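You operate a simulated robot arm through the tools that you are given. There is no shell and no other tool. Be economical: measure what you need, move in short steps, check, and stop when the job is done.

You are at the controls of a simulated two-armed robot. One attempt, no reset.

## Task
Take the orange rubber block from the plate with the green nest and put it on the red pallet. Then take the yellow steel block and put it on the shelf under the short fixture bench. Then take the teal steel block and put it on the top shelf. Then pull the grit drawer open. Keep to this order.

Only the result counts: the job must be done as asked and must still hold three seconds after the hand-in. Knocking over, shifting, dropping, spilling or breaking anything else fails it.

## Robot
Two 6-joint arms with fingered hands on one trunk, on a base that drives. Base frame: it is fixed to the floor where the robot stands at the start and does not move with it; the origin is under the middle of the robot, x ahead of it, y to its left, z up; the surface under the hand at the start is at about z = 0.82. Readings come in m, degrees, newtons and seconds.
The left shoulder is at the start at [0.07, 0.168, 1.48], the right one opposite. With the tool pointing down near the work surface each hand reaches from about 0.34 to 0.62 m from the robot's upright axis, wherever it stands, measured 20 degrees to its own side. Places, roughly: grit drawer [-11.4, -1.8, 0.4]; red pallet [1.1, 0.1, 0.6]; rubber block [0.5, -0.25, 0.75]; shelf under the short fixture bench [5.1, 2.5, 0.3]; teal steel block (5x8x4 cm) [5, -1.1, 0.4]; top shelf [1.2, 1.4, 1.2]; yellow steel block (8x5x5 cm) [4.9, -1, 0.4]. Payload 4 kg a hand.
The TCP of each hand is the grasp point between the finger pads, 0.026 m short of the fingertips. In the tool frame z runs along the fingers and y along their closing line. Largest opening 0.132 m; the body of the gripper starts 0.073 m behind the TCP. The gripper is a hand of 3 fingers: y runs from the thumb to the fingers, the wrist lies at [0, 0, -0.224] in the tool frame.
Orientation is that of the tool frame in the base frame, as a unit quaternion [x, y, z, w]. With the fingers straight down and closing along the base's y, the tool's x points along the base's -x, its y along +y and its z along -z.

## Interface
- The arms move only by the tool nudge_tool. It takes "left_deltas", "right_deltas" or both (then of equal length, played together; a hand with none holds still); each is a list that holds one entry, the list of rows, each a list of 6 numbers: the shift along the tool's x, y, z in units of 500 mm (1.0 is 500 mm), then the turn, a rotation vector about the tool's x, y, z in units of 90 degrees (1.0 is 90 degrees). In form: [[[dx, dy, dz, rx, ry, rz], ...]]. A call has 1 to 20 rows; each row is the pose to reach, as a shift and turn from the pose commanded when the call began, along the tool's axes at that moment. A call with a number of a shift or a turn outside -1 to 1 is refused whole. Rows are played at 5 a second. More than 0.05 m and 8.6 degrees between two rows, and nothing of the call is played. Where a pose cannot be reached the arm comes as near as it can. A force on the tool above 40 N (or 10 N above the force at the start of the call, whichever is more), or a blocked arm, ends the call early, and 0.2 s more pass. In this call time passes only in rows, and 0.2 s behind the last. It gives the time, the measured TCP pose, the force on the tool (base axes), the opening and the grip force at its end, in the units of the frame above (readings bear some noise), with the torque about the TCP (base axes, N m) and any sound that the robot's microphone picked up.
- Cameras (640 x 400 px; columns grow to the right, rows downward): "scene" is now at [0.1216, -0.0148, 1.6836]; the picture's right is [-0.19, -0.98, 0.00], its down [-0.79, 0.16, -0.59] and it looks along [0.58, -0.11, -0.80] (base axes); focal length 275 px, centre (320, 200). "left" rides on the left gripper at [-0.062, 0.003, -0.092] in its tool frame; the picture's right is [-0.05, -1.00, 0.00], its down [0.83, -0.04, -0.56] and it looks along [0.55, -0.03, 0.83] (tool axes); focal length 230 px, centre (320, 200). "right" rides on the right gripper at [0.062, 0.003, -0.092] in its tool frame; the picture's right is [-0.05, 1.00, 0.00], its down [-0.83, -0.04, -0.56] and it looks along [-0.55, -0.03, 0.83] (tool axes); focal length 230 px, centre (320, 200). There is no depth. A picture from a camera that has moved, and an enlarged one, comes with that camera's place and axes in the base frame and with its lens.
- camera(camera): a new picture of that camera. The clock stands still meanwhile.
- slide_trunk(by): slides the trunk up (or, below 0, down) by that many m; the arms and the scene camera ride with it, the base frame stays. It gives what a move gives, with no picture.
- base_move(legs): drives the robot by 1 to 6 legs, each [ahead, left, turn to the left] in m, m and degrees, along the robot's own axes; the way and the turn of a leg run together, so that a leg with both is an arc; at most 1.5 m and 180 degrees a leg. The arms and the cameras ride along, it lands a little off, and it stops where it bumps. It gives what a move gives.
- curl_fingers(finger1, finger2, thumb_bend, hand): sets how far each is bent, from 0 (flat) to 100 (curled in); at 30 the hand is open as for a grip, at 70 the pads meet at the TCP. One left out holds its place. A second passes; each finger stops where it meets its share of the squeeze, and holds until it gets a number again. It is the only way to open and close the hand. It gives what a move gives, with no picture; readings hold the bend of each and the force on the fingers (four entries, about 0 where the hand has none), thumb and palm.
- aim_head(pan, tilt): turns the head with the scene camera to pan (to the left, within 86 degrees either way) and tilt (down, from -29 to 69), counted from straight ahead of the robot. It gives what a move gives.
- zoom(camera, box): a new picture of the part [left, top, right, bottom] of that camera's present view, enlarged. The clock stands still meanwhile.
- hand_in(): hands the job in; it is judged then, once.

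Go step by step. Nothing tells you exact positions but the pictures and the camera data: compare them with the known pose of the tool, close in by small moves and look again before you grip or let go. The budget is 165 turns and 118 pictures, counting those below and the enlarged ones. Unless the task says otherwise, let go and move clear before handing in, and close with one line.

The tools are called after "Emit:" by a JSON object that holds its "method" and its "body". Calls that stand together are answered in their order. nudge_tool: Moves the arms, as the interface text tells. Its arguments: {"type":"object","properties":{"left_deltas":{"type":"array"},"right_deltas":{"type":"array"}},"required":[]} The other tools are called the same way: slide_trunk (by) slides the trunk up or down; curl_fingers (finger1, finger2, thumb_bend, hand) moves the fingers one by one; base_move (legs) drives the base; aim_head (pan, tilt) turns the head that bears the scene camera; camera (camera) takes a picture; zoom (camera, box) takes an enlarged picture of a part of a camera's view; hand_in () hands the job in.

At the start:

```text
t: 0.0
left_eef_pos: [0.6003, 0.1594, 1.1367]
left_orientation: [-0.001, 1.0, 0.0, 0.0]
left_wrist_force: [-0.7, 0.4, 0.4]
left_moment: [-0.02, 0.02, 0.01]
left_gripper_width: 0.1321
left_finger_force: 0.1
left_shape: jaw
left_bend: [30.0, 30.0, 30.0]
left_finger forces: [0.1, 0.0, 0.1, 0.0, 0.0, 0.1]
right_eef_pos: [0.5133, -0.3158, 1.0219]
right_orientation: [0.0, 1.0, 0.0, 0.0]
right_wrist_force: [1.0, -0.1, 0.3]
right_moment: [-0.02, 0.01, 0.01]
right_gripper_width: 0.1321
right_finger_force: 0.1
right_shape: jaw
right_bend: [30.0, 30.0, 30.0]
right_finger forces: [0.0, 0.0, 0.0, 0.1, 0.0, 0.0]
trunk travel left (down, up): [-0.926, 0.014]
robot x, y, heading: [-0.0002, 0.0013, -0.0]
head pan, tilt: [-11.2, 53.6]
```

scene: 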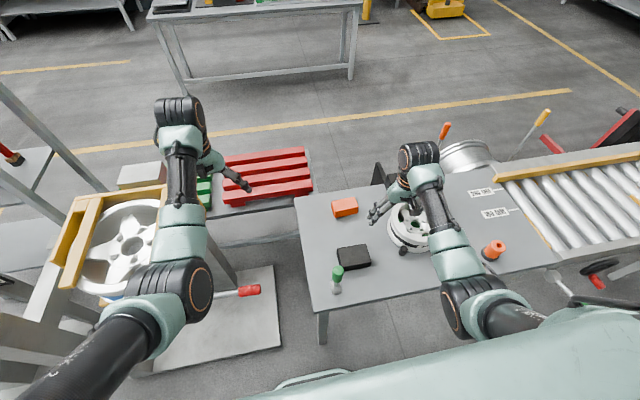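
right: 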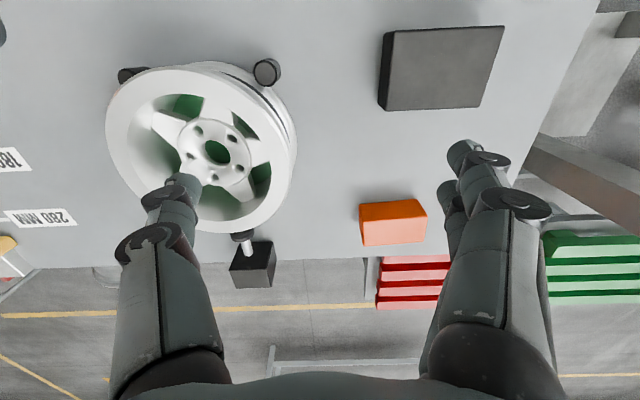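
left: 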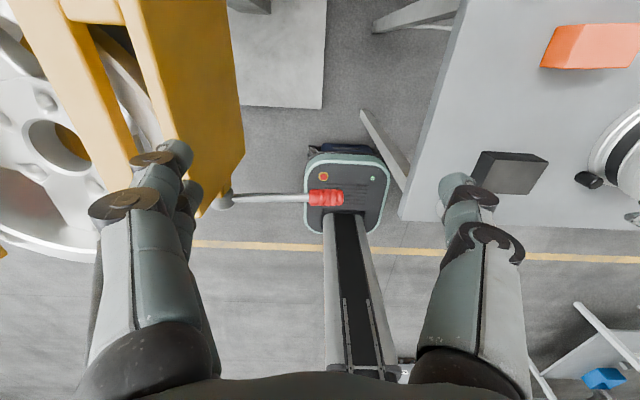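

I see the orange block on the near table at about (0.67, -0.22, 0.84), and the red slatted pallet on a lower table at about (1.05, 0.08, 0.6). First I look around to learn where the base can go.

Emit:
{"method": "aim_head", "body": {"pan": 0, "tilt": 69}}

Emit:
{"method": "camera", "body": {"camera": "scene"}}

Emit:
{"method": "aim_head", "body": {"pan": 0, "tilt": 25}}

Emit:
{"method": "camera", "body": {"camera": "scene"}}

Emit:
{"method": "aim_head", "body": {"pan": 70, "tilt": 35}}

Emit:
{"method": "camera", "body": {"camera": "scene"}}

Emit:
{"method": "aim_head", "body": {"pan": -70, "tilt": 35}}

Emit:
{"method": "camera", "body": {"camera": "scene"}}

```text
t: 0.8
left_eef_pos: [0.6003, 0.1593, 1.1366]
left_orientation: [0.0, 1.0, 0.0, -0.001]
left_wrist_force: [-0.4, -0.8, 0.9]
left_moment: [-0.02, 0.01, 0.0]
left_gripper_width: 0.1317
left_finger_force: 0.0
left_shape: jaw
left_bend: [30.0, 30.0, 30.0]
left_finger forces: [0.0, 0.0, 0.1, 0.0, 0.0, 0.0]
right_eef_pos: [0.5131, -0.316, 1.0209]
right_orientation: [-0.001, 1.0, -0.001, 0.0]
right_wrist_force: [-1.0, -0.2, -1.0]
right_moment: [0.0, 0.0, 0.0]
right_gripper_width: 0.1318
right_finger_force: 0.1
right_shape: jaw
right_bend: [30.0, 30.0, 30.0]
right_finger forces: [0.0, 0.0, 0.0, 0.0, 0.1, 0.0]
trunk travel left (down, up): [-0.926, 0.014]
robot x, y, heading: [-0.0028, -0.0028, 0.3]
head pan, tilt: [0.0, 68.8]
```

```text
114 pictures are left
camera scene: at [0.1054, -0.0006, 1.6664], right [0.0, -1.0, 0.0], down [-0.93, 0.0, -0.36], along [0.36, 0.0, -0.93], focal length 275 px, centre (320, 200)
```

scene: 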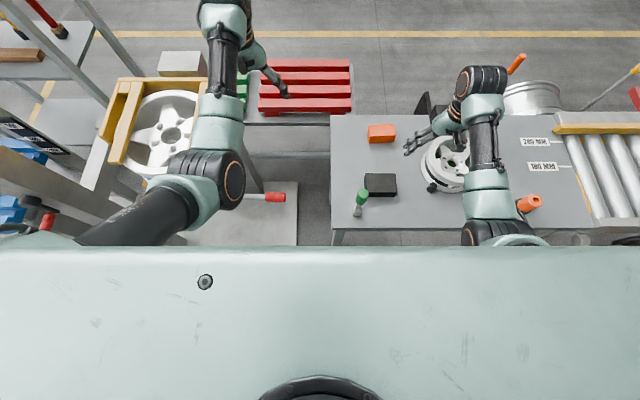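

```text
t: 1.9
left_eef_pos: [0.5991, 0.1581, 1.1359]
left_orientation: [0.0, 1.0, 0.0, 0.001]
left_wrist_force: [0.4, -0.1, -0.2]
left_moment: [0.01, -0.03, -0.02]
left_gripper_width: 0.1319
left_finger_force: 0.0
left_shape: jaw
left_bend: [30.0, 30.0, 30.0]
left_finger forces: [0.0, 0.0, 0.0, 0.0, 0.0, 0.0]
right_eef_pos: [0.5144, -0.3147, 1.0209]
right_orientation: [0.001, 1.0, 0.0, 0.0]
right_wrist_force: [0.2, 0.2, -0.3]
right_moment: [-0.01, 0.02, 0.0]
right_gripper_width: 0.1316
right_finger_force: 0.0
right_shape: jaw
right_bend: [30.0, 30.0, 30.0]
right_finger forces: [0.0, 0.0, 0.0, 0.0, 0.1, 0.0]
trunk travel left (down, up): [-0.926, 0.014]
robot x, y, heading: [-0.0003, 0.0023, 0.0]
head pan, tilt: [0.0, 25.0]
```

```text
113 pictures are left
camera scene: at [0.1415, -0.0005, 1.7257], right [0.0, -1.0, 0.0], down [-0.42, 0.0, -0.91], along [0.91, 0.0, -0.42], focal length 275 px, centre (320, 200)
```

scene: 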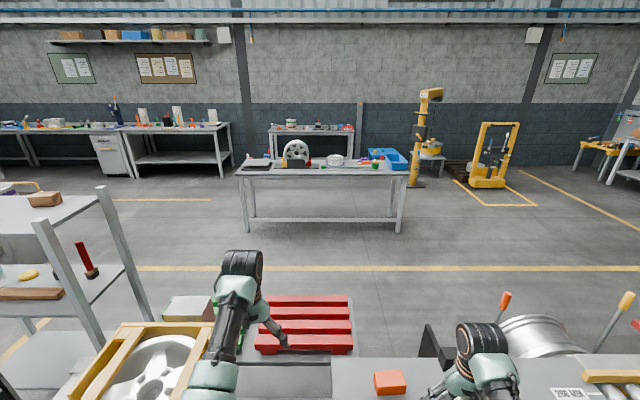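

```text
t: 3.3
left_eef_pos: [0.5991, 0.1593, 1.1366]
left_orientation: [0.001, 1.0, 0.0, -0.001]
left_wrist_force: [-0.5, 0.6, 1.3]
left_moment: [0.0, 0.0, 0.01]
left_gripper_width: 0.1318
left_finger_force: 0.1
left_shape: jaw
left_bend: [30.0, 30.0, 30.0]
left_finger forces: [0.0, 0.0, 0.0, 0.0, 0.1, 0.0]
right_eef_pos: [0.5149, -0.3161, 1.0203]
right_orientation: [0.001, 1.0, 0.0, -0.001]
right_wrist_force: [0.1, -0.7, -0.1]
right_moment: [0.0, -0.02, 0.0]
right_gripper_width: 0.132
right_finger_force: 0.1
right_shape: jaw
right_bend: [30.0, 30.0, 30.0]
right_finger forces: [0.0, 0.0, 0.0, 0.1, 0.0, 0.1]
trunk travel left (down, up): [-0.926, 0.014]
robot x, y, heading: [-0.0028, 0.0035, -0.0]
head pan, tilt: [70.0, 35.0]
```

```text
112 pictures are left
camera scene: at [0.0796, 0.0822, 1.71], right [0.94, -0.34, 0.0], down [-0.2, -0.54, -0.82], along [0.28, 0.77, -0.57], focal length 275 px, centre (320, 200)
```

scene: 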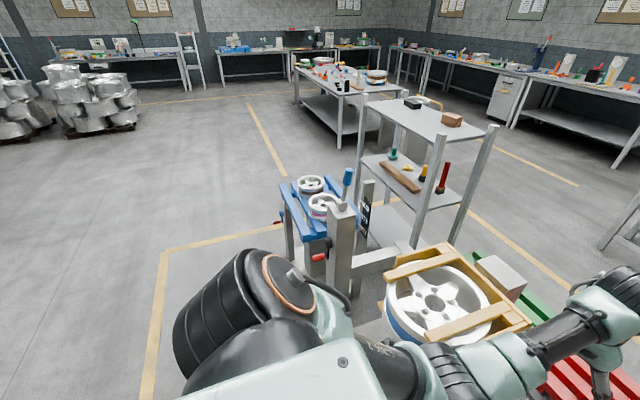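

```text
t: 5.5
left_eef_pos: [0.5989, 0.1589, 1.137]
left_orientation: [-0.001, 1.0, 0.0, -0.001]
left_wrist_force: [0.6, 0.4, -0.8]
left_moment: [-0.01, 0.01, 0.0]
left_gripper_width: 0.132
left_finger_force: 0.0
left_shape: jaw
left_bend: [30.0, 30.0, 30.0]
left_finger forces: [0.0, 0.0, 0.0, 0.0, 0.0, 0.0]
right_eef_pos: [0.5148, -0.316, 1.0215]
right_orientation: [0.0, 1.0, 0.0, 0.0]
right_wrist_force: [-0.9, -0.8, -0.6]
right_moment: [0.03, -0.02, 0.0]
right_gripper_width: 0.1321
right_finger_force: 0.1
right_shape: jaw
right_bend: [30.0, 30.0, 30.0]
right_finger forces: [0.1, 0.1, 0.1, 0.0, 0.0, 0.0]
trunk travel left (down, up): [-0.926, 0.014]
robot x, y, heading: [-0.0004, -0.0011, 0.0]
head pan, tilt: [-70.0, 35.0]
```

```text
111 pictures are left
camera scene: at [0.0796, -0.0833, 1.71], right [-0.94, -0.34, 0.0], down [-0.2, 0.54, -0.82], along [0.28, -0.77, -0.57], focal length 275 px, centre (320, 200)
```

scene: 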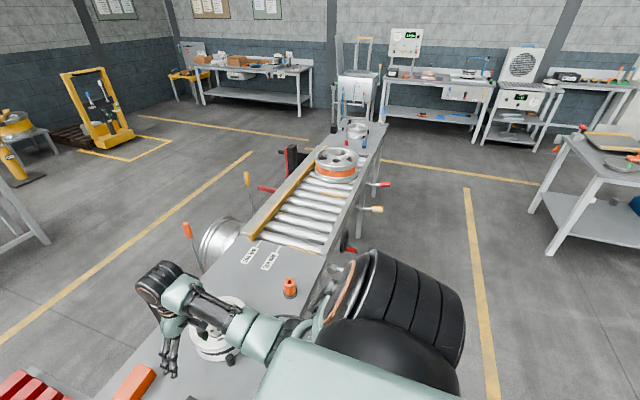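

The robot base is small (about ±0.23 m) and the table edge is at x≈0.34. I drive 0.08 m closer and look at the block in detail.

Emit:
{"method": "base_move", "body": {"legs": [[0.08, 0, 0]]}}

Emit:
{"method": "aim_head", "body": {"pan": -15, "tilt": 55}}

Emit:
{"method": "zoom", "body": {"camera": "scene", "box": [220, 100, 460, 250]}}

Emit:
{"method": "camera", "body": {"camera": "right"}}

```text
t: 6.6
left_eef_pos: [0.67, 0.158, 1.1402]
left_orientation: [0.0, 1.0, 0.0, 0.003]
left_wrist_force: [-0.2, -0.6, 1.4]
left_moment: [0.02, -0.06, 0.03]
left_gripper_width: 0.1319
left_finger_force: 0.0
left_shape: jaw
left_bend: [30.0, 30.0, 30.0]
left_finger forces: [0.0, 0.0, 0.0, 0.1, 0.0, 0.0]
right_eef_pos: [0.5867, -0.3158, 1.0241]
right_orientation: [0.0, 1.0, 0.0, 0.004]
right_wrist_force: [-0.4, -1.0, -0.8]
right_moment: [-0.01, -0.01, 0.02]
right_gripper_width: 0.1321
right_finger_force: 0.1
right_shape: jaw
right_bend: [30.0, 30.0, 30.0]
right_finger forces: [0.0, 0.0, 0.0, 0.0, 0.0, 0.0]
trunk travel left (down, up): [-0.926, 0.014]
robot x, y, heading: [0.0793, -0.0027, -0.0]
head pan, tilt: [-70.0, 35.0]
```

```text
t: 7.8
left_eef_pos: [0.6749, 0.1594, 1.1373]
left_orientation: [0.0, 1.0, 0.001, 0.0]
left_wrist_force: [-0.4, 0.4, -0.2]
left_moment: [0.0, -0.01, -0.03]
left_gripper_width: 0.1322
left_finger_force: 0.0
left_shape: jaw
left_bend: [30.0, 30.0, 30.0]
left_finger forces: [0.0, 0.0, 0.1, 0.1, 0.0, 0.0]
right_eef_pos: [0.5912, -0.3153, 1.0214]
right_orientation: [0.0, 1.0, -0.001, 0.0]
right_wrist_force: [-1.4, 0.2, 0.0]
right_moment: [-0.01, -0.04, 0.02]
right_gripper_width: 0.1321
right_finger_force: 0.2
right_shape: jaw
right_bend: [30.0, 30.0, 30.0]
right_finger forces: [0.0, 0.1, 0.0, 0.1, 0.0, 0.0]
trunk travel left (down, up): [-0.926, 0.014]
robot x, y, heading: [0.0792, -0.0011, 0.0]
head pan, tilt: [-15.0, 55.0]
```

```text
2.67 times, centred on (340, 175) of scene
camera zoom: at [0.1955, -0.0192, 1.6819], right [-0.26, -0.97, 0.0], down [-0.79, 0.21, -0.57], along [0.56, -0.15, -0.82], focal length 733 px, centre (267, 267)
```

zoom: 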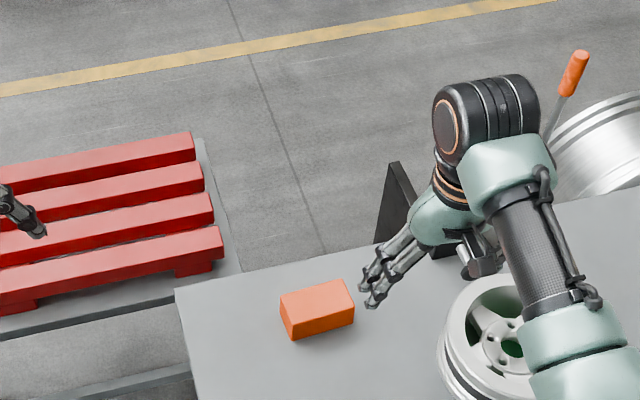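

```text
109 pictures are left
camera right: at [0.5297, -0.3133, 1.1143], right [0.05, 1.0, 0.0], down [0.83, -0.04, 0.56], along [0.55, -0.03, -0.83], focal length 230 px, centre (320, 200)
```

right: 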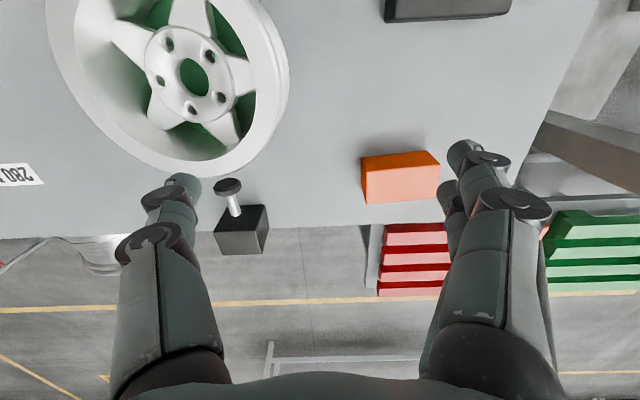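

The block is axis-aligned, about 9 cm along y and 4 cm along x, centred near (0.686, -0.22). I turn the right hand 90° to close across the short side and hover above it.

Emit:
{"method": "nudge_tool", "body": {"right_deltas": [[[-0.017, 0.017, 0, 0, 0, 0.09], [-0.035, 0.035, 0, 0, 0, 0.18], [-0.052, 0.052, 0, 0, 0, 0.27], [-0.069, 0.069, 0, 0, 0, 0.36], [-0.086, 0.086, 0, 0, 0, 0.45], [-0.104, 0.104, 0, 0, 0, 0.54], [-0.121, 0.121, 0, 0, 0, 0.63], [-0.138, 0.138, 0, 0, 0, 0.72], [-0.155, 0.155, 0, 0, 0, 0.81], [-0.173, 0.173, 0, 0, 0, 0.9], [-0.19, 0.19, 0, 0, 0, 1.0]]]}}

Emit:
{"method": "camera", "body": {"camera": "right"}}

Emit:
{"method": "camera", "body": {"camera": "scene"}}

```text
refused: row 11 steps farther than a row can; nothing moved
```

```text
108 pictures are left
camera right: at [0.5297, -0.3133, 1.1143], right [0.05, 1.0, 0.0], down [0.83, -0.04, 0.56], along [0.55, -0.03, -0.83], focal length 230 px, centre (320, 200)
```

right: 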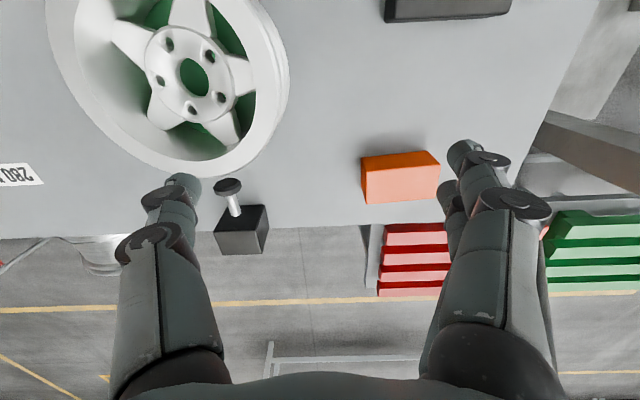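

```text
107 pictures are left
camera scene: at [0.1955, -0.0192, 1.6819], right [-0.26, -0.97, 0.0], down [-0.79, 0.21, -0.57], along [0.56, -0.15, -0.82], focal length 275 px, centre (320, 200)
```

scene: 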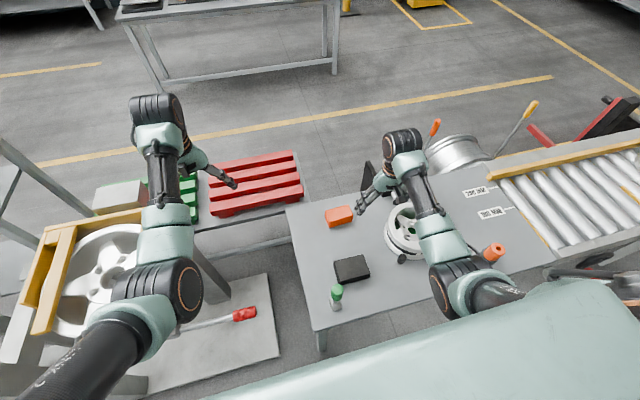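

The last row was too big, so I use twelve even rows.

Emit:
{"method": "nudge_tool", "body": {"right_deltas": [[[-0.016, 0.016, 0, 0, 0, 0.0833], [-0.032, 0.032, 0, 0, 0, 0.1667], [-0.047, 0.047, 0, 0, 0, 0.25], [-0.063, 0.063, 0, 0, 0, 0.3333], [-0.079, 0.079, 0, 0, 0, 0.4167], [-0.095, 0.095, 0, 0, 0, 0.5], [-0.111, 0.111, 0, 0, 0, 0.5833], [-0.127, 0.127, 0, 0, 0, 0.6667], [-0.142, 0.142, 0, 0, 0, 0.75], [-0.158, 0.158, 0, 0, 0, 0.8333], [-0.174, 0.174, 0, 0, 0, 0.9167], [-0.19, 0.19, 0, 0, 0, 1.0]]]}}

Emit:
{"method": "camera", "body": {"camera": "right"}}

Emit:
{"method": "camera", "body": {"camera": "scene"}}

```text
t: 10.4
left_eef_pos: [0.6786, 0.1585, 1.1375]
left_orientation: [0.0, 1.0, 0.0, 0.0]
left_wrist_force: [-1.2, 0.1, 0.0]
left_moment: [0.01, -0.02, 0.01]
left_gripper_width: 0.1321
left_finger_force: 0.1
left_shape: jaw
left_bend: [30.0, 30.0, 30.0]
left_finger forces: [0.0, 0.0, 0.1, 0.0, 0.0, 0.1]
right_eef_pos: [0.6884, -0.2218, 1.0209]
right_orientation: [0.709, 0.706, -0.001, -0.001]
right_wrist_force: [0.0, -0.8, 0.7]
right_moment: [0.0, 0.01, -0.02]
right_gripper_width: 0.1318
right_finger_force: 0.0
right_shape: jaw
right_bend: [30.0, 30.0, 30.0]
right_finger forces: [0.0, 0.1, 0.0, 0.1, 0.1, 0.0]
trunk travel left (down, up): [-0.926, 0.014]
robot x, y, heading: [0.0786, 0.0023, -0.1]
head pan, tilt: [-15.0, 55.0]
```

```text
106 pictures are left
camera right: at [0.692, -0.1603, 1.1135], right [1.0, -0.05, 0.0], down [-0.04, -0.83, 0.56], along [-0.03, -0.56, -0.83], focal length 230 px, centre (320, 200)
```

right: 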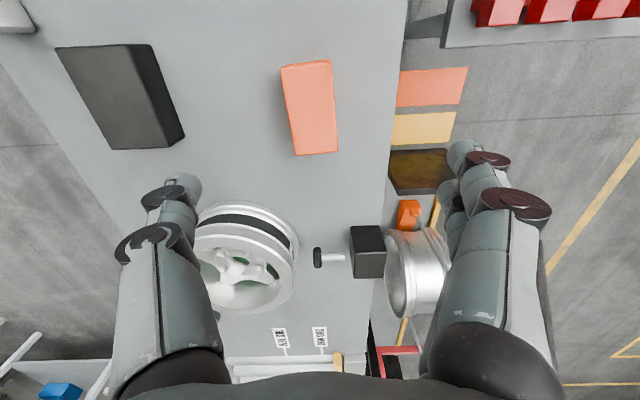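

```text
105 pictures are left
camera scene: at [0.1978, -0.0186, 1.6817], right [-0.26, -0.97, 0.0], down [-0.79, 0.21, -0.57], along [0.55, -0.15, -0.82], focal length 275 px, centre (320, 200)
```

scene: 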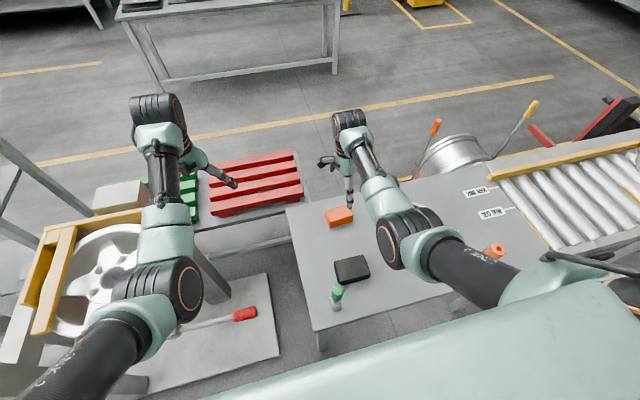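

The hand is above the block. The block centre is about (0.680, -0.220); I correct by 8 mm and descend part of the way.

Emit:
{"method": "nudge_tool", "body": {"right_deltas": [[[0.004, -0.017, 0.07, 0, 0, 0], [0.004, -0.017, 0.14, 0, 0, 0], [0.004, -0.017, 0.21, 0, 0, 0], [0.004, -0.017, 0.27, 0, 0, 0]]]}}

Emit:
{"method": "camera", "body": {"camera": "right"}}

Emit:
{"method": "zoom", "body": {"camera": "scene", "box": [280, 150, 440, 250]}}

```text
t: 11.4
left_eef_pos: [0.6785, 0.1593, 1.1358]
left_orientation: [0.0, 1.0, 0.0, 0.0]
left_wrist_force: [0.2, 0.7, -1.3]
left_moment: [-0.02, 0.01, 0.02]
left_gripper_width: 0.132
left_finger_force: 0.2
left_shape: jaw
left_bend: [30.0, 30.0, 30.0]
left_finger forces: [0.0, 0.0, 0.0, 0.0, 0.0, 0.1]
right_eef_pos: [0.6716, -0.2208, 0.8909]
right_orientation: [0.707, 0.707, 0.0, 0.001]
right_wrist_force: [0.4, 0.1, 1.0]
right_moment: [0.0, 0.01, -0.02]
right_gripper_width: 0.132
right_finger_force: 0.1
right_shape: jaw
right_bend: [30.0, 30.0, 30.0]
right_finger forces: [0.0, 0.1, 0.1, 0.1, 0.0, 0.0]
right hand out of reach, approached as far as the arm can: row 4
trunk travel left (down, up): [-0.926, 0.014]
robot x, y, heading: [0.0781, 0.0002, 0.1]
head pan, tilt: [-15.0, 55.0]
```

```text
104 pictures are left
camera right: at [0.6749, -0.1584, 0.9838], right [1.0, -0.05, 0.0], down [-0.04, -0.83, 0.56], along [-0.03, -0.55, -0.83], focal length 230 px, centre (320, 200)
```

right: 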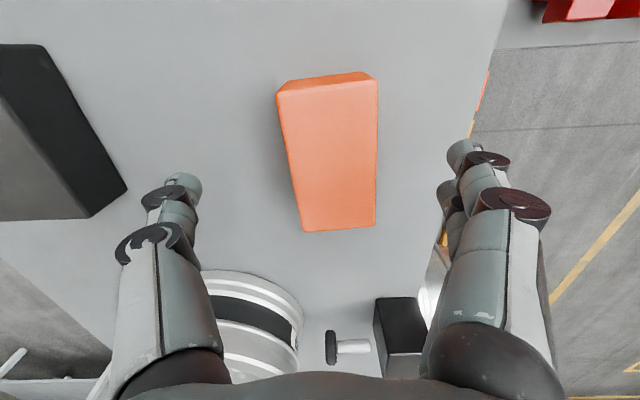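

```text
4.00 times, centred on (360, 200) of scene
camera zoom: at [0.1981, -0.019, 1.6817], right [-0.26, -0.97, 0.0], down [-0.79, 0.21, -0.57], along [0.55, -0.15, -0.82], focal length 1099 px, centre (160, 200)
```

zoom: 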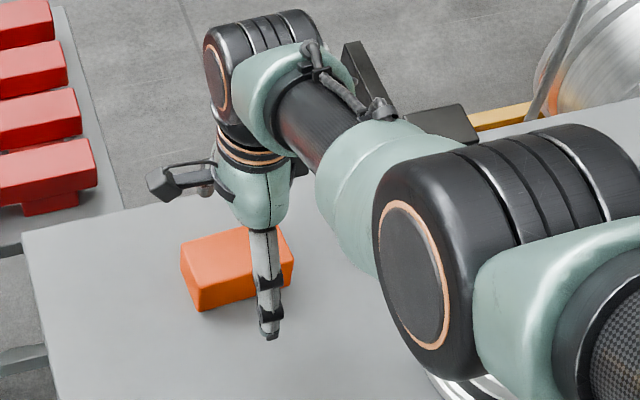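

Right arm is at its reach limit, so I raise both hands and lower the trunk a bit for more slack.

Emit:
{"method": "nudge_tool", "body": {"right_deltas": [[[0, 0.008, -0.06, 0, 0, 0], [0, 0.016, -0.12, 0, 0, 0]]], "left_deltas": [[[0, 0, -0.09, 0, 0, 0], [0, 0, -0.18, 0, 0, 0]]]}}

Emit:
{"method": "slide_trunk", "body": {"by": -0.08}}

Emit:
{"method": "camera", "body": {"camera": "right"}}

```text
t: 12.0
left_eef_pos: [0.717, 0.1503, 1.1989]
left_orientation: [0.0, 1.0, 0.0, 0.0]
left_wrist_force: [0.4, 0.1, 0.5]
left_moment: [-0.03, 0.01, 0.02]
left_gripper_width: 0.132
left_finger_force: 0.2
left_shape: jaw
left_bend: [30.0, 30.0, 30.0]
left_finger forces: [0.0, 0.0, 0.0, 0.0, 0.0, 0.0]
left hand out of reach, approached as far as the arm can: row 1, 2
right_eef_pos: [0.6807, -0.2186, 0.9513]
right_orientation: [0.706, 0.708, -0.001, -0.001]
right_wrist_force: [0.6, 0.1, 0.1]
right_moment: [0.01, 0.02, -0.03]
right_gripper_width: 0.1321
right_finger_force: 0.1
right_shape: jaw
right_bend: [30.0, 30.0, 30.0]
right_finger forces: [0.1, 0.0, 0.0, 0.0, 0.0, 0.0]
trunk travel left (down, up): [-0.926, 0.014]
robot x, y, heading: [0.0767, 0.0004, 0.2]
head pan, tilt: [-15.0, 55.0]
```

```text
t: 13.2
left_eef_pos: [0.717, 0.1508, 1.1203]
left_orientation: [0.001, 1.0, 0.0, 0.0]
left_wrist_force: [0.4, 0.5, -0.5]
left_moment: [-0.01, 0.04, -0.02]
left_gripper_width: 0.1318
left_finger_force: 0.1
left_shape: jaw
left_bend: [30.0, 30.0, 30.0]
left_finger forces: [0.1, 0.0, 0.0, 0.0, 0.0, 0.0]
right_eef_pos: [0.6807, -0.2205, 0.8706]
right_orientation: [0.707, 0.707, 0.0, -0.001]
right_wrist_force: [0.0, 0.3, 0.6]
right_moment: [-0.04, 0.01, -0.01]
right_gripper_width: 0.1322
right_finger_force: 0.0
right_shape: jaw
right_bend: [30.0, 30.0, 30.0]
right_finger forces: [0.0, 0.0, 0.1, 0.1, 0.0, 0.0]
trunk travel left (down, up): [-0.846, 0.094]
robot x, y, heading: [0.0783, -0.002, -0.1]
head pan, tilt: [-15.0, 55.0]
```

```text
102 pictures are left
camera right: at [0.683, -0.159, 0.9645], right [1.0, -0.05, 0.0], down [-0.04, -0.83, 0.56], along [-0.03, -0.55, -0.83], focal length 230 px, centre (320, 200)
```

right: 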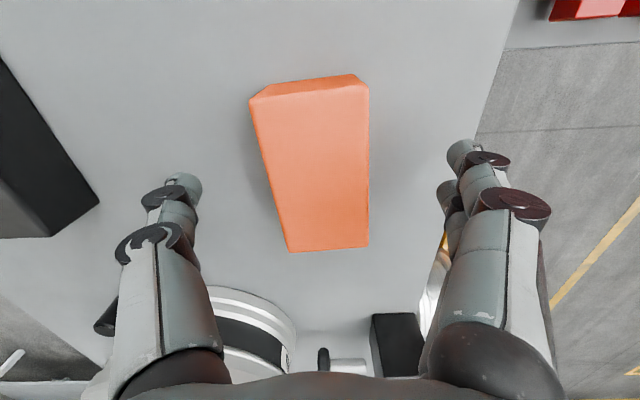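

Aligned. I descend slowly to about z = 0.846, watching for contact.

Emit:
{"method": "nudge_tool", "body": {"right_deltas": [[[0, 0, 0.012, 0, 0, 0], [0, 0, 0.024, 0, 0, 0], [0, 0, 0.036, 0, 0, 0], [0, 0, 0.048, 0, 0, 0]]]}}

Emit:
{"method": "zoom", "body": {"camera": "scene", "box": [280, 130, 440, 230]}}

```text
t: 14.2
left_eef_pos: [0.7169, 0.15, 1.1188]
left_orientation: [0.0, 1.0, 0.0, 0.0]
left_wrist_force: [-0.3, -0.3, 0.5]
left_moment: [-0.02, 0.01, -0.02]
left_gripper_width: 0.1318
left_finger_force: 0.1
left_shape: jaw
left_bend: [30.0, 30.0, 30.0]
left_finger forces: [0.0, 0.1, 0.0, 0.0, 0.1, 0.0]
right_eef_pos: [0.6795, -0.2195, 0.8465]
right_orientation: [0.707, 0.707, -0.001, -0.001]
right_wrist_force: [1.0, 0.1, -0.4]
right_moment: [-0.01, 0.0, 0.01]
right_gripper_width: 0.1317
right_finger_force: 0.0
right_shape: jaw
right_bend: [30.0, 30.0, 30.0]
right_finger forces: [0.0, 0.0, 0.0, 0.0, 0.0, 0.1]
trunk travel left (down, up): [-0.846, 0.094]
robot x, y, heading: [0.0842, 0.0005, 0.3]
head pan, tilt: [-15.0, 55.0]
```

```text
4.00 times, centred on (360, 180) of scene
camera zoom: at [0.1975, -0.0191, 1.6017], right [-0.26, -0.97, 0.0], down [-0.79, 0.21, -0.57], along [0.55, -0.15, -0.82], focal length 1099 px, centre (160, 280)
```

zoom: 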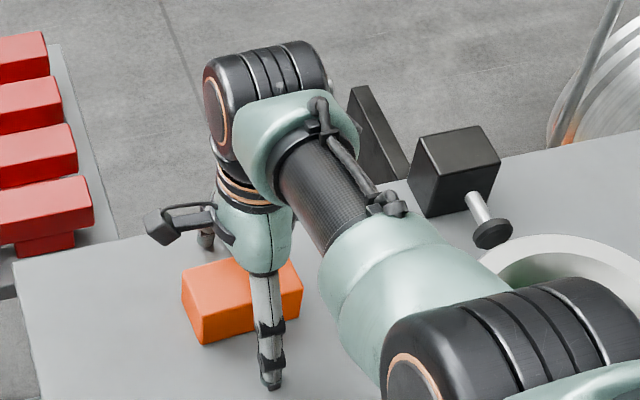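

No contact yet; I go down a little further with small steps.

Emit:
{"method": "nudge_tool", "body": {"right_deltas": [[[0, 0, 0.008, 0, 0, 0], [0, 0, 0.016, 0, 0, 0], [0, 0, 0.024, 0, 0, 0]]]}}

Emit:
{"method": "camera", "body": {"camera": "right"}}

```text
t: 15.0
left_eef_pos: [0.7125, 0.1524, 1.1229]
left_orientation: [0.0, 1.0, -0.001, 0.001]
left_wrist_force: [1.0, 1.1, 0.4]
left_moment: [0.0, 0.0, -0.01]
left_gripper_width: 0.1321
left_finger_force: 0.0
left_shape: jaw
left_bend: [30.0, 30.0, 30.0]
left_finger forces: [0.0, 0.1, 0.0, 0.0, 0.0, 0.1]
right_eef_pos: [0.6813, -0.2206, 0.8436]
right_orientation: [0.707, 0.707, 0.004, 0.006]
right_wrist_force: [-1.1, -3.1, 37.7]
right_moment: [-0.05, 0.17, 0.09]
right_gripper_width: 0.1313
right_finger_force: 0.0
right_shape: jaw
right_bend: [31.0, 31.0, 29.0]
right_finger forces: [10.0, 8.4, 0.0, 0.0, 19.1, 0.0]
trunk travel left (down, up): [-0.846, 0.094]
robot x, y, heading: [0.0767, 0.0003, -0.1]
head pan, tilt: [-15.0, 55.0]
```

```text
100 pictures are left
camera right: at [0.6833, -0.1586, 0.9361], right [1.0, -0.05, 0.01], down [-0.05, -0.83, 0.56], along [-0.02, -0.56, -0.83], focal length 230 px, centre (320, 200)
```

right: 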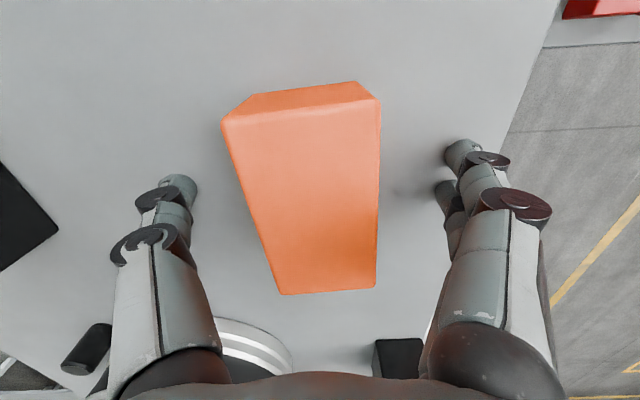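

The fingertips touched the table at z≈0.843, so the table is at 0.818. I lift 8 mm and close gently.

Emit:
{"method": "nudge_tool", "body": {"right_deltas": [[[0, 0, -0.018, 0, 0, 0]]]}}

Emit:
{"method": "curl_fingers", "body": {"hand": "right", "finger1": 60, "finger2": 60, "thumb_bend": 60}}

Emit:
{"method": "camera", "body": {"camera": "right"}}

```text
t: 15.4
left_eef_pos: [0.7152, 0.1505, 1.1203]
left_orientation: [0.0, 1.0, 0.001, 0.0]
left_wrist_force: [0.2, -0.3, 0.6]
left_moment: [0.02, 0.02, -0.02]
left_gripper_width: 0.1319
left_finger_force: 0.1
left_shape: jaw
left_bend: [30.0, 30.0, 30.0]
left_finger forces: [0.1, 0.0, 0.1, 0.0, 0.0, 0.1]
right_eef_pos: [0.6799, -0.2202, 0.8444]
right_orientation: [0.707, 0.707, -0.001, 0.0]
right_wrist_force: [1.6, -1.2, 12.6]
right_moment: [-0.05, -0.19, -0.03]
right_gripper_width: 0.1318
right_finger_force: 0.0
right_shape: jaw
right_bend: [29.0, 29.0, 30.0]
right_finger forces: [3.5, 3.5, 0.0, 0.0, 4.9, 0.0]
trunk travel left (down, up): [-0.846, 0.094]
robot x, y, heading: [0.0777, 0.0018, 0.1]
head pan, tilt: [-15.0, 55.0]
```

```text
t: 16.1
left_eef_pos: [0.7141, 0.1523, 1.1208]
left_orientation: [0.0, 1.0, -0.001, 0.002]
left_wrist_force: [0.4, -0.9, 0.3]
left_moment: [0.02, 0.02, -0.04]
left_gripper_width: 0.1322
left_finger_force: 0.1
left_shape: jaw
left_bend: [30.0, 30.0, 30.0]
left_finger forces: [0.1, 0.0, 0.0, 0.0, 0.0, 0.0]
right_eef_pos: [0.6835, -0.2178, 0.8516]
right_orientation: [0.706, 0.708, 0.004, 0.002]
right_wrist_force: [-8.9, 3.2, 30.8]
right_moment: [0.06, 1.7, -0.1]
right_gripper_width: 0.0507
right_finger_force: 16.9
right_shape: fingers
right_bend: [60.0, 59.0, 57.0]
right_finger forces: [0.2, 1.8, 0.2, 0.1, 32.2, 0.0]
trunk travel left (down, up): [-0.846, 0.094]
robot x, y, heading: [0.0765, 0.0045, -0.2]
head pan, tilt: [-15.0, 55.0]
stopped (right hand): the force on the tool passed its limit at 42 N (the readings are from after the stop); the commanded pose is now the measured one
```

```text
99 pictures are left
camera right: at [0.6857, -0.1573, 0.9452], right [1.0, -0.05, 0.01], down [-0.05, -0.83, 0.55], along [-0.02, -0.55, -0.83], focal length 230 px, centre (320, 200)
```

right: 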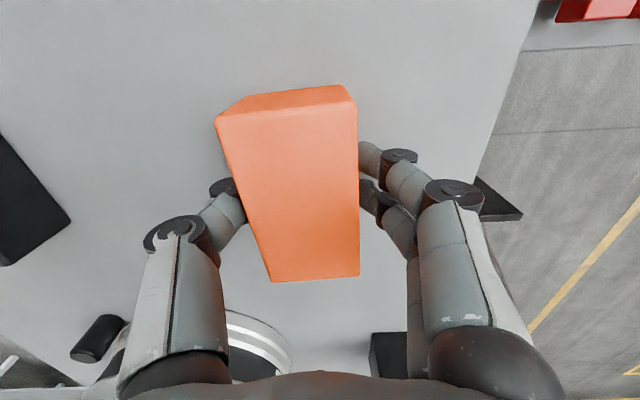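

Curling pushed the tips into the table. I lift 6 mm, then tighten.

Emit:
{"method": "nudge_tool", "body": {"right_deltas": [[[0, 0, -0.014, 0, 0, 0]]]}}

Emit:
{"method": "curl_fingers", "body": {"hand": "right", "finger1": 75, "finger2": 75, "thumb_bend": 75}}

Emit:
{"method": "camera", "body": {"camera": "right"}}

```text
t: 16.4
left_eef_pos: [0.7165, 0.1507, 1.1198]
left_orientation: [0.0, 1.0, 0.0, -0.001]
left_wrist_force: [0.1, -0.7, 0.7]
left_moment: [0.01, -0.01, 0.04]
left_gripper_width: 0.132
left_finger_force: 0.0
left_shape: jaw
left_bend: [30.0, 30.0, 30.0]
left_finger forces: [0.0, 0.0, 0.0, 0.1, 0.0, 0.0]
right_eef_pos: [0.6814, -0.2204, 0.8529]
right_orientation: [0.706, 0.708, 0.001, 0.0]
right_wrist_force: [-2.2, 0.5, 4.5]
right_moment: [0.01, 0.2, 0.01]
right_gripper_width: 0.049
right_finger_force: 7.8
right_shape: fingers
right_bend: [58.0, 57.0, 57.0]
right_finger forces: [2.2, 4.2, 0.0, 0.1, 9.5, 0.0]
trunk travel left (down, up): [-0.846, 0.094]
robot x, y, heading: [0.0739, -0.0014, -0.2]
head pan, tilt: [-15.0, 55.0]
```

```text
t: 17.4
left_eef_pos: [0.7169, 0.1518, 1.1198]
left_orientation: [0.0, 1.0, 0.001, 0.0]
left_wrist_force: [-0.6, -0.3, 0.1]
left_moment: [0.03, -0.01, -0.01]
left_gripper_width: 0.1318
left_finger_force: 0.0
left_shape: jaw
left_bend: [30.0, 30.0, 30.0]
left_finger forces: [0.0, 0.0, 0.0, 0.1, 0.0, 0.0]
right_eef_pos: [0.6818, -0.2188, 0.8534]
right_orientation: [0.707, 0.708, 0.001, 0.002]
right_wrist_force: [0.6, 0.2, 0.5]
right_moment: [0.01, -0.01, 0.01]
right_gripper_width: 0.0469
right_finger_force: 18.4
right_shape: fingers
right_bend: [58.0, 57.0, 61.0]
right_finger forces: [9.3, 9.2, 0.0, 0.0, 18.6, 0.0]
trunk travel left (down, up): [-0.846, 0.094]
robot x, y, heading: [0.0746, -0.0001, -0.1]
head pan, tilt: [-15.0, 55.0]
```

```text
98 pictures are left
camera right: at [0.6854, -0.1587, 0.9472], right [1.0, -0.05, 0.0], down [-0.04, -0.83, 0.55], along [-0.03, -0.55, -0.83], focal length 230 px, centre (320, 200)
```

right: 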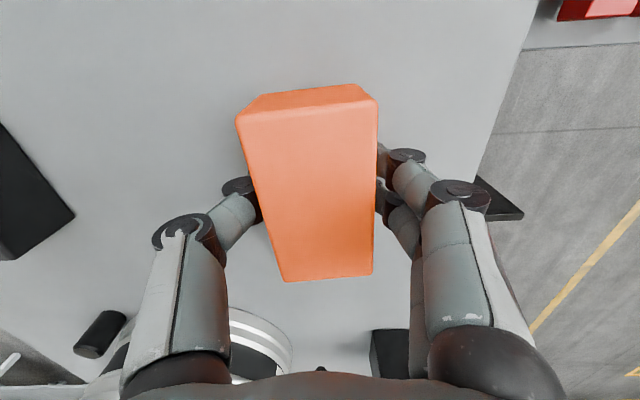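

Grip is firm (18 N each side). I lift the block 0.2 m.

Emit:
{"method": "nudge_tool", "body": {"right_deltas": [[[0, 0, -0.06, 0, 0, 0], [0, 0, -0.14, 0, 0, 0], [0, 0, -0.22, 0, 0, 0], [0, 0, -0.3, 0, 0, 0], [0, 0, -0.36, 0, 0, 0]]]}}

Emit:
{"method": "camera", "body": {"camera": "right"}}

Emit:
{"method": "aim_head", "body": {"pan": 10, "tilt": 60}}

Emit:
{"method": "camera", "body": {"camera": "scene"}}

```text
t: 18.6
left_eef_pos: [0.7161, 0.1509, 1.1208]
left_orientation: [0.0, 1.0, 0.0, 0.0]
left_wrist_force: [0.9, -0.5, -0.1]
left_moment: [-0.01, -0.01, -0.01]
left_gripper_width: 0.1318
left_finger_force: 0.0
left_shape: jaw
left_bend: [30.0, 30.0, 30.0]
left_finger forces: [0.0, 0.1, 0.1, 0.0, 0.0, 0.1]
right_eef_pos: [0.6816, -0.2192, 1.0355]
right_orientation: [0.706, 0.708, 0.002, 0.001]
right_wrist_force: [0.2, -0.4, -1.9]
right_moment: [-0.02, -0.01, -0.02]
right_gripper_width: 0.0468
right_finger_force: 18.3
right_shape: fingers
right_bend: [58.0, 57.0, 61.0]
right_finger forces: [9.2, 9.2, 0.0, 0.0, 18.4, 0.0]
trunk travel left (down, up): [-0.846, 0.094]
robot x, y, heading: [0.0778, 0.0028, -0.0]
head pan, tilt: [-15.0, 55.0]
```

```text
97 pictures are left
camera right: at [0.6845, -0.1578, 1.129], right [1.0, -0.05, 0.0], down [-0.04, -0.83, 0.56], along [-0.03, -0.55, -0.83], focal length 230 px, centre (320, 200)
```

right: 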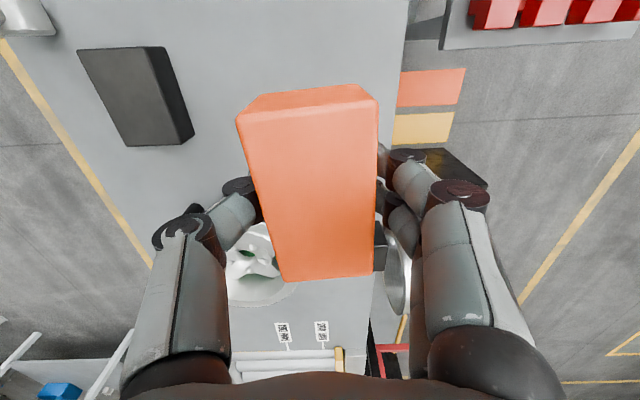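

```text
t: 19.5
left_eef_pos: [0.718, 0.1509, 1.1205]
left_orientation: [0.0, 1.0, 0.0, 0.0]
left_wrist_force: [0.3, -0.3, 0.4]
left_moment: [0.02, 0.02, 0.01]
left_gripper_width: 0.1318
left_finger_force: 0.1
left_shape: jaw
left_bend: [30.0, 30.0, 30.0]
left_finger forces: [0.1, 0.0, 0.0, 0.0, 0.0, 0.0]
right_eef_pos: [0.6821, -0.2193, 1.0344]
right_orientation: [0.707, 0.708, 0.0, 0.001]
right_wrist_force: [0.3, -1.0, -1.8]
right_moment: [0.01, 0.01, 0.01]
right_gripper_width: 0.0465
right_finger_force: 18.3
right_shape: fingers
right_bend: [58.0, 57.0, 61.0]
right_finger forces: [9.3, 9.3, 0.1, 0.0, 18.4, 0.0]
trunk travel left (down, up): [-0.846, 0.094]
robot x, y, heading: [0.0757, -0.0005, -0.0]
head pan, tilt: [10.0, 60.0]
```

```text
96 pictures are left
camera scene: at [0.1936, 0.0109, 1.5957], right [0.17, -0.98, 0.0], down [-0.85, -0.15, -0.5], along [0.49, 0.09, -0.87], focal length 275 px, centre (320, 200)
```

scene: 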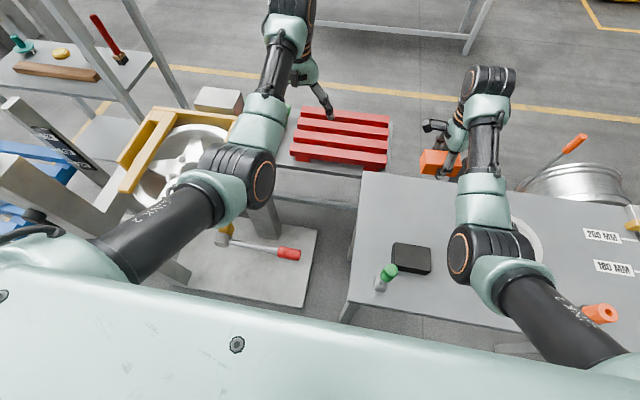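

The block is held. The pallet is unreachable over the gap, so I go around its far side. I raise the trunk, back off and strafe left.

Emit:
{"method": "slide_trunk", "body": {"by": 0.09}}

Emit:
{"method": "base_move", "body": {"legs": [[-0.65, 0, 0], [0, 1.3, 0], [0, 1.3, 0]]}}

Emit:
{"method": "aim_head", "body": {"pan": 0, "tilt": 35}}

Emit:
{"method": "camera", "body": {"camera": "scene"}}

```text
t: 20.8
left_eef_pos: [0.7158, 0.1501, 1.2097]
left_orientation: [0.0, 1.0, 0.0, -0.001]
left_wrist_force: [0.1, -1.2, -0.5]
left_moment: [0.0, 0.01, 0.03]
left_gripper_width: 0.132
left_finger_force: 0.1
left_shape: jaw
left_bend: [30.0, 30.0, 30.0]
left_finger forces: [0.0, 0.1, 0.0, 0.0, 0.0, 0.1]
right_eef_pos: [0.6809, -0.2205, 1.1248]
right_orientation: [0.707, 0.707, 0.001, 0.001]
right_wrist_force: [0.1, -0.1, -1.8]
right_moment: [0.0, 0.0, -0.01]
right_gripper_width: 0.0466
right_finger_force: 18.8
right_shape: fingers
right_bend: [58.0, 57.0, 61.0]
right_finger forces: [9.3, 9.2, 0.0, 0.1, 18.4, 0.0]
trunk travel left (down, up): [-0.936, 0.004]
robot x, y, heading: [0.0793, -0.0014, -0.1]
head pan, tilt: [10.0, 60.0]
```

```text
t: 36.8
left_eef_pos: [0.1088, 2.7568, 1.2091]
left_orientation: [0.003, 1.0, 0.0, 0.0]
left_wrist_force: [-1.1, 0.0, -0.3]
left_moment: [0.01, -0.04, -0.01]
left_gripper_width: 0.1316
left_finger_force: 0.0
left_shape: jaw
left_bend: [30.0, 30.0, 30.0]
left_finger forces: [0.0, 0.0, 0.0, 0.1, 0.0, 0.1]
right_eef_pos: [0.0715, 2.3871, 1.1243]
right_orientation: [0.709, 0.705, 0.001, 0.001]
right_wrist_force: [-0.6, -1.3, -1.8]
right_moment: [0.02, -0.03, -0.02]
right_gripper_width: 0.0467
right_finger_force: 18.6
right_shape: fingers
right_bend: [58.0, 57.0, 61.0]
right_finger forces: [9.3, 9.1, 0.0, 0.0, 18.4, 0.0]
trunk travel left (down, up): [-0.936, 0.004]
robot x, y, heading: [-0.5335, 2.611, -0.3]
head pan, tilt: [10.0, 60.0]
```

```text
t: 37.6
left_eef_pos: [0.1086, 2.7579, 1.2102]
left_orientation: [0.002, 1.0, 0.0, 0.0]
left_wrist_force: [-1.0, -0.6, 0.6]
left_moment: [-0.01, -0.02, -0.03]
left_gripper_width: 0.1319
left_finger_force: 0.1
left_shape: jaw
left_bend: [30.0, 30.0, 30.0]
left_finger forces: [0.0, 0.1, 0.1, 0.0, 0.0, 0.0]
right_eef_pos: [0.0719, 2.3881, 1.1248]
right_orientation: [0.708, 0.706, 0.0, 0.001]
right_wrist_force: [0.0, 0.1, -1.9]
right_moment: [0.01, -0.04, 0.0]
right_gripper_width: 0.0468
right_finger_force: 18.7
right_shape: fingers
right_bend: [58.0, 57.0, 61.0]
right_finger forces: [9.2, 9.1, 0.0, 0.0, 18.4, 0.0]
trunk travel left (down, up): [-0.936, 0.004]
robot x, y, heading: [-0.5319, 2.6112, -0.3]
head pan, tilt: [0.0, 35.0]
```

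```text
95 pictures are left
camera scene: at [-0.3929, 2.6093, 1.7199], right [-0.01, -1.0, 0.0], down [-0.57, 0.0, -0.82], along [0.82, 0.0, -0.57], focal length 275 px, centre (320, 200)
```

scene: 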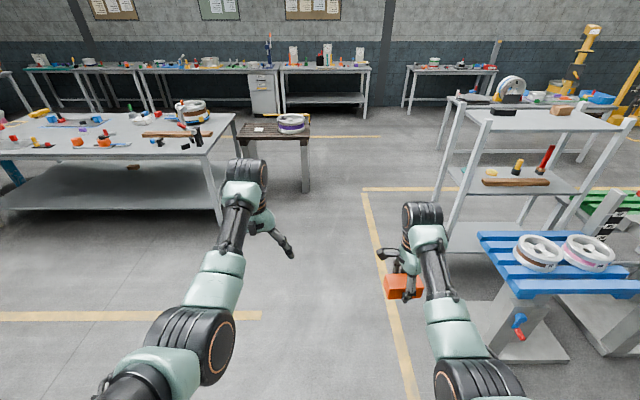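

Corridor ahead between the rack and the left bench is clear; a short stool stands at x≈2.3, y≈2.8. I drive through at y≈2.45, then go right behind the rack toward the pallet's far side and turn round.

Emit:
{"method": "base_move", "body": {"legs": [[1.5, -0.18, 0], [1.03, 0, 0], [0, -1.2, 0], [0, -1.1, 0]]}}

Emit:
{"method": "camera", "body": {"camera": "scene"}}

Emit:
{"method": "base_move", "body": {"legs": [[0, 0, 90], [0, 0, 90]]}}

Emit:
{"method": "camera", "body": {"camera": "scene"}}

```text
refused: leg 1 is longer than a leg can be; nothing moved
```

```text
94 pictures are left
camera scene: at [-0.3929, 2.6093, 1.7199], right [-0.01, -1.0, 0.0], down [-0.57, 0.0, -0.82], along [0.82, 0.0, -0.57], focal length 275 px, centre (320, 200)
```

scene: 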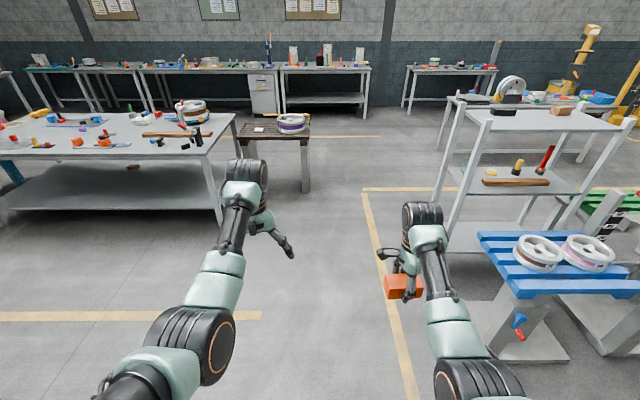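

```text
t: 45.6
left_eef_pos: [-1.1733, 2.4781, 1.2092]
left_orientation: [1.0, -0.015, 0.0, 0.0]
left_wrist_force: [0.1, 0.5, 0.1]
left_moment: [0.0, 0.01, -0.01]
left_gripper_width: 0.132
left_finger_force: 0.1
left_shape: jaw
left_bend: [30.0, 30.0, 30.0]
left_finger forces: [0.0, 0.0, 0.0, 0.1, 0.1, 0.1]
right_eef_pos: [-1.1282, 2.8485, 1.1249]
right_orientation: [-0.696, 0.718, 0.001, -0.001]
right_wrist_force: [0.0, -0.7, -1.7]
right_moment: [-0.01, 0.03, -0.01]
right_gripper_width: 0.0461
right_finger_force: 17.0
right_shape: fingers
right_bend: [58.0, 57.0, 62.0]
right_finger forces: [8.6, 8.4, 0.0, 0.0, 16.9, 0.0]
trunk travel left (down, up): [-0.936, 0.004]
robot x, y, heading: [-0.5318, 2.6134, 178.5]
head pan, tilt: [0.0, 35.0]
```

```text
93 pictures are left
camera scene: at [-0.6704, 2.6146, 1.72], right [0.03, 1.0, 0.0], down [0.57, -0.02, -0.82], along [-0.82, 0.02, -0.57], focal length 275 px, centre (320, 200)
```

scene: 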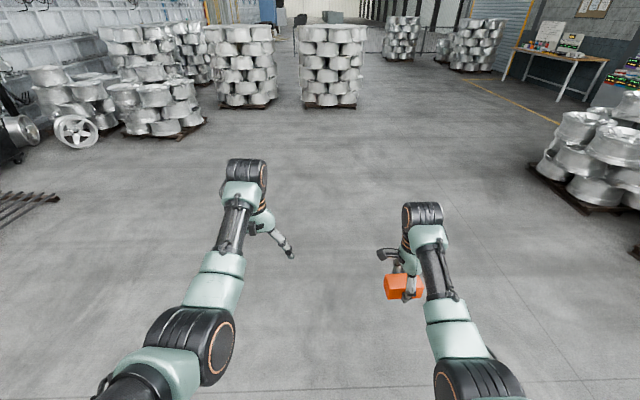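

I turned here instead, facing backwards; that's fine, since the base can drive backwards with the arms trailing. I go back through the corridor at y≈2.3 to x≈2.3, then sideways to y≈0.1, staying clear of the rack.

Emit:
{"method": "base_move", "body": {"legs": [[0, 0.3, 1.5], [-1.45, 0, 0], [-1.4, 0, 0]]}}

Emit:
{"method": "aim_head", "body": {"pan": 60, "tilt": 35}}

Emit:
{"method": "camera", "body": {"camera": "scene"}}

```text
t: 61.0
left_eef_pos: [1.6574, 2.1964, 1.2094]
left_orientation: [1.0, 0.013, 0.0, 0.001]
left_wrist_force: [-0.2, 0.5, -0.7]
left_moment: [0.03, -0.05, 0.0]
left_gripper_width: 0.1318
left_finger_force: 0.1
left_shape: jaw
left_bend: [30.0, 30.0, 30.0]
left_finger forces: [0.0, 0.0, 0.1, 0.1, 0.0, 0.0]
right_eef_pos: [1.6822, 2.5687, 1.1243]
right_orientation: [0.716, -0.698, -0.001, 0.0]
right_wrist_force: [-0.2, 0.3, -1.3]
right_moment: [0.0, -0.03, 0.03]
right_gripper_width: 0.0461
right_finger_force: 16.9
right_shape: fingers
right_bend: [58.0, 57.0, 62.0]
right_finger forces: [8.6, 8.3, 0.0, 0.0, 17.0, 0.0]
trunk travel left (down, up): [-0.936, 0.004]
robot x, y, heading: [2.2931, 2.366, -178.5]
head pan, tilt: [0.0, 35.0]
```

```text
t: 62.3
left_eef_pos: [1.6593, 2.1954, 1.2085]
left_orientation: [1.0, 0.013, 0.001, 0.0]
left_wrist_force: [-0.7, -0.4, 0.5]
left_moment: [-0.01, 0.01, 0.02]
left_gripper_width: 0.1317
left_finger_force: 0.1
left_shape: jaw
left_bend: [30.0, 30.0, 30.0]
left_finger forces: [0.0, 0.0, 0.1, 0.0, 0.1, 0.0]
right_eef_pos: [1.6816, 2.5667, 1.1246]
right_orientation: [0.716, -0.698, 0.0, 0.001]
right_wrist_force: [0.2, -0.3, -2.2]
right_moment: [-0.01, -0.02, 0.02]
right_gripper_width: 0.0459
right_finger_force: 17.2
right_shape: fingers
right_bend: [58.0, 57.0, 62.0]
right_finger forces: [8.6, 8.4, 0.0, 0.0, 17.0, 0.0]
trunk travel left (down, up): [-0.936, 0.004]
robot x, y, heading: [2.2904, 2.3595, -178.7]
head pan, tilt: [60.0, 35.0]
```

```text
92 pictures are left
camera scene: at [2.1984, 2.2846, 1.72], right [-0.88, 0.48, 0.0], down [0.27, 0.5, -0.82], along [-0.39, -0.72, -0.57], focal length 275 px, centre (320, 200)
```

scene: 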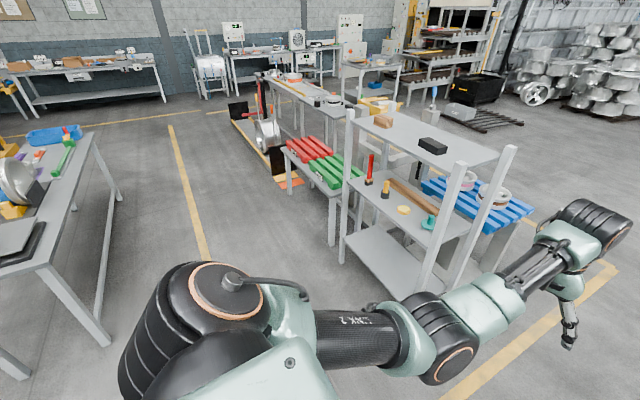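

The passage to the pallet is clear. The red pallet lies beside a green one. I strafe to y≈0.1 keeping x≈2.3.

Emit:
{"method": "base_move", "body": {"legs": [[0, 0.1, -1.4], [0, 1.1, 0], [0, 1.06, 0]]}}

Emit:
{"method": "aim_head", "body": {"pan": 0, "tilt": 45}}

Emit:
{"method": "camera", "body": {"camera": "scene"}}

```text
t: 73.7
left_eef_pos: [1.6774, -0.0612, 1.2099]
left_orientation: [1.0, 0.009, 0.0, 0.0]
left_wrist_force: [0.4, 0.0, -0.3]
left_moment: [0.0, -0.01, 0.02]
left_gripper_width: 0.1321
left_finger_force: 0.0
left_shape: jaw
left_bend: [30.0, 30.0, 30.0]
left_finger forces: [0.1, 0.2, 0.0, 0.1, 0.1, 0.1]
right_eef_pos: [1.7052, 0.3108, 1.1255]
right_orientation: [0.713, -0.701, 0.0, 0.001]
right_wrist_force: [-0.6, 0.5, -0.6]
right_moment: [0.02, -0.03, 0.02]
right_gripper_width: 0.0462
right_finger_force: 16.7
right_shape: fingers
right_bend: [58.0, 57.0, 62.0]
right_finger forces: [8.6, 8.4, 0.0, 0.0, 17.0, 0.1]
trunk travel left (down, up): [-0.936, 0.004]
robot x, y, heading: [2.31, 0.0984, -178.8]
head pan, tilt: [60.0, 35.0]
```

```text
t: 75.0
left_eef_pos: [1.6767, -0.0627, 1.2105]
left_orientation: [1.0, 0.009, 0.0, 0.0]
left_wrist_force: [1.1, -0.2, 0.4]
left_moment: [0.0, 0.01, -0.03]
left_gripper_width: 0.1319
left_finger_force: 0.1
left_shape: jaw
left_bend: [30.0, 30.0, 30.0]
left_finger forces: [0.1, 0.1, 0.0, 0.0, 0.1, 0.1]
right_eef_pos: [1.7048, 0.309, 1.1246]
right_orientation: [0.713, -0.701, -0.002, 0.002]
right_wrist_force: [-0.9, -0.3, -1.9]
right_moment: [0.02, -0.01, 0.01]
right_gripper_width: 0.046
right_finger_force: 17.2
right_shape: fingers
right_bend: [58.0, 57.0, 62.0]
right_finger forces: [8.6, 8.4, 0.0, 0.0, 17.0, 0.0]
trunk travel left (down, up): [-0.936, 0.004]
robot x, y, heading: [2.3173, 0.0994, -178.8]
head pan, tilt: [0.0, 45.0]
```

```text
91 pictures are left
camera scene: at [2.18, 0.0977, 1.7052], right [-0.02, 1.0, 0.0], down [0.71, 0.01, -0.71], along [-0.71, -0.01, -0.71], focal length 275 px, centre (320, 200)
```

scene: 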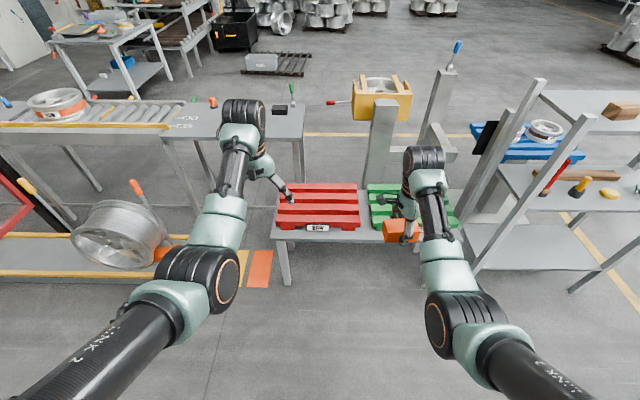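

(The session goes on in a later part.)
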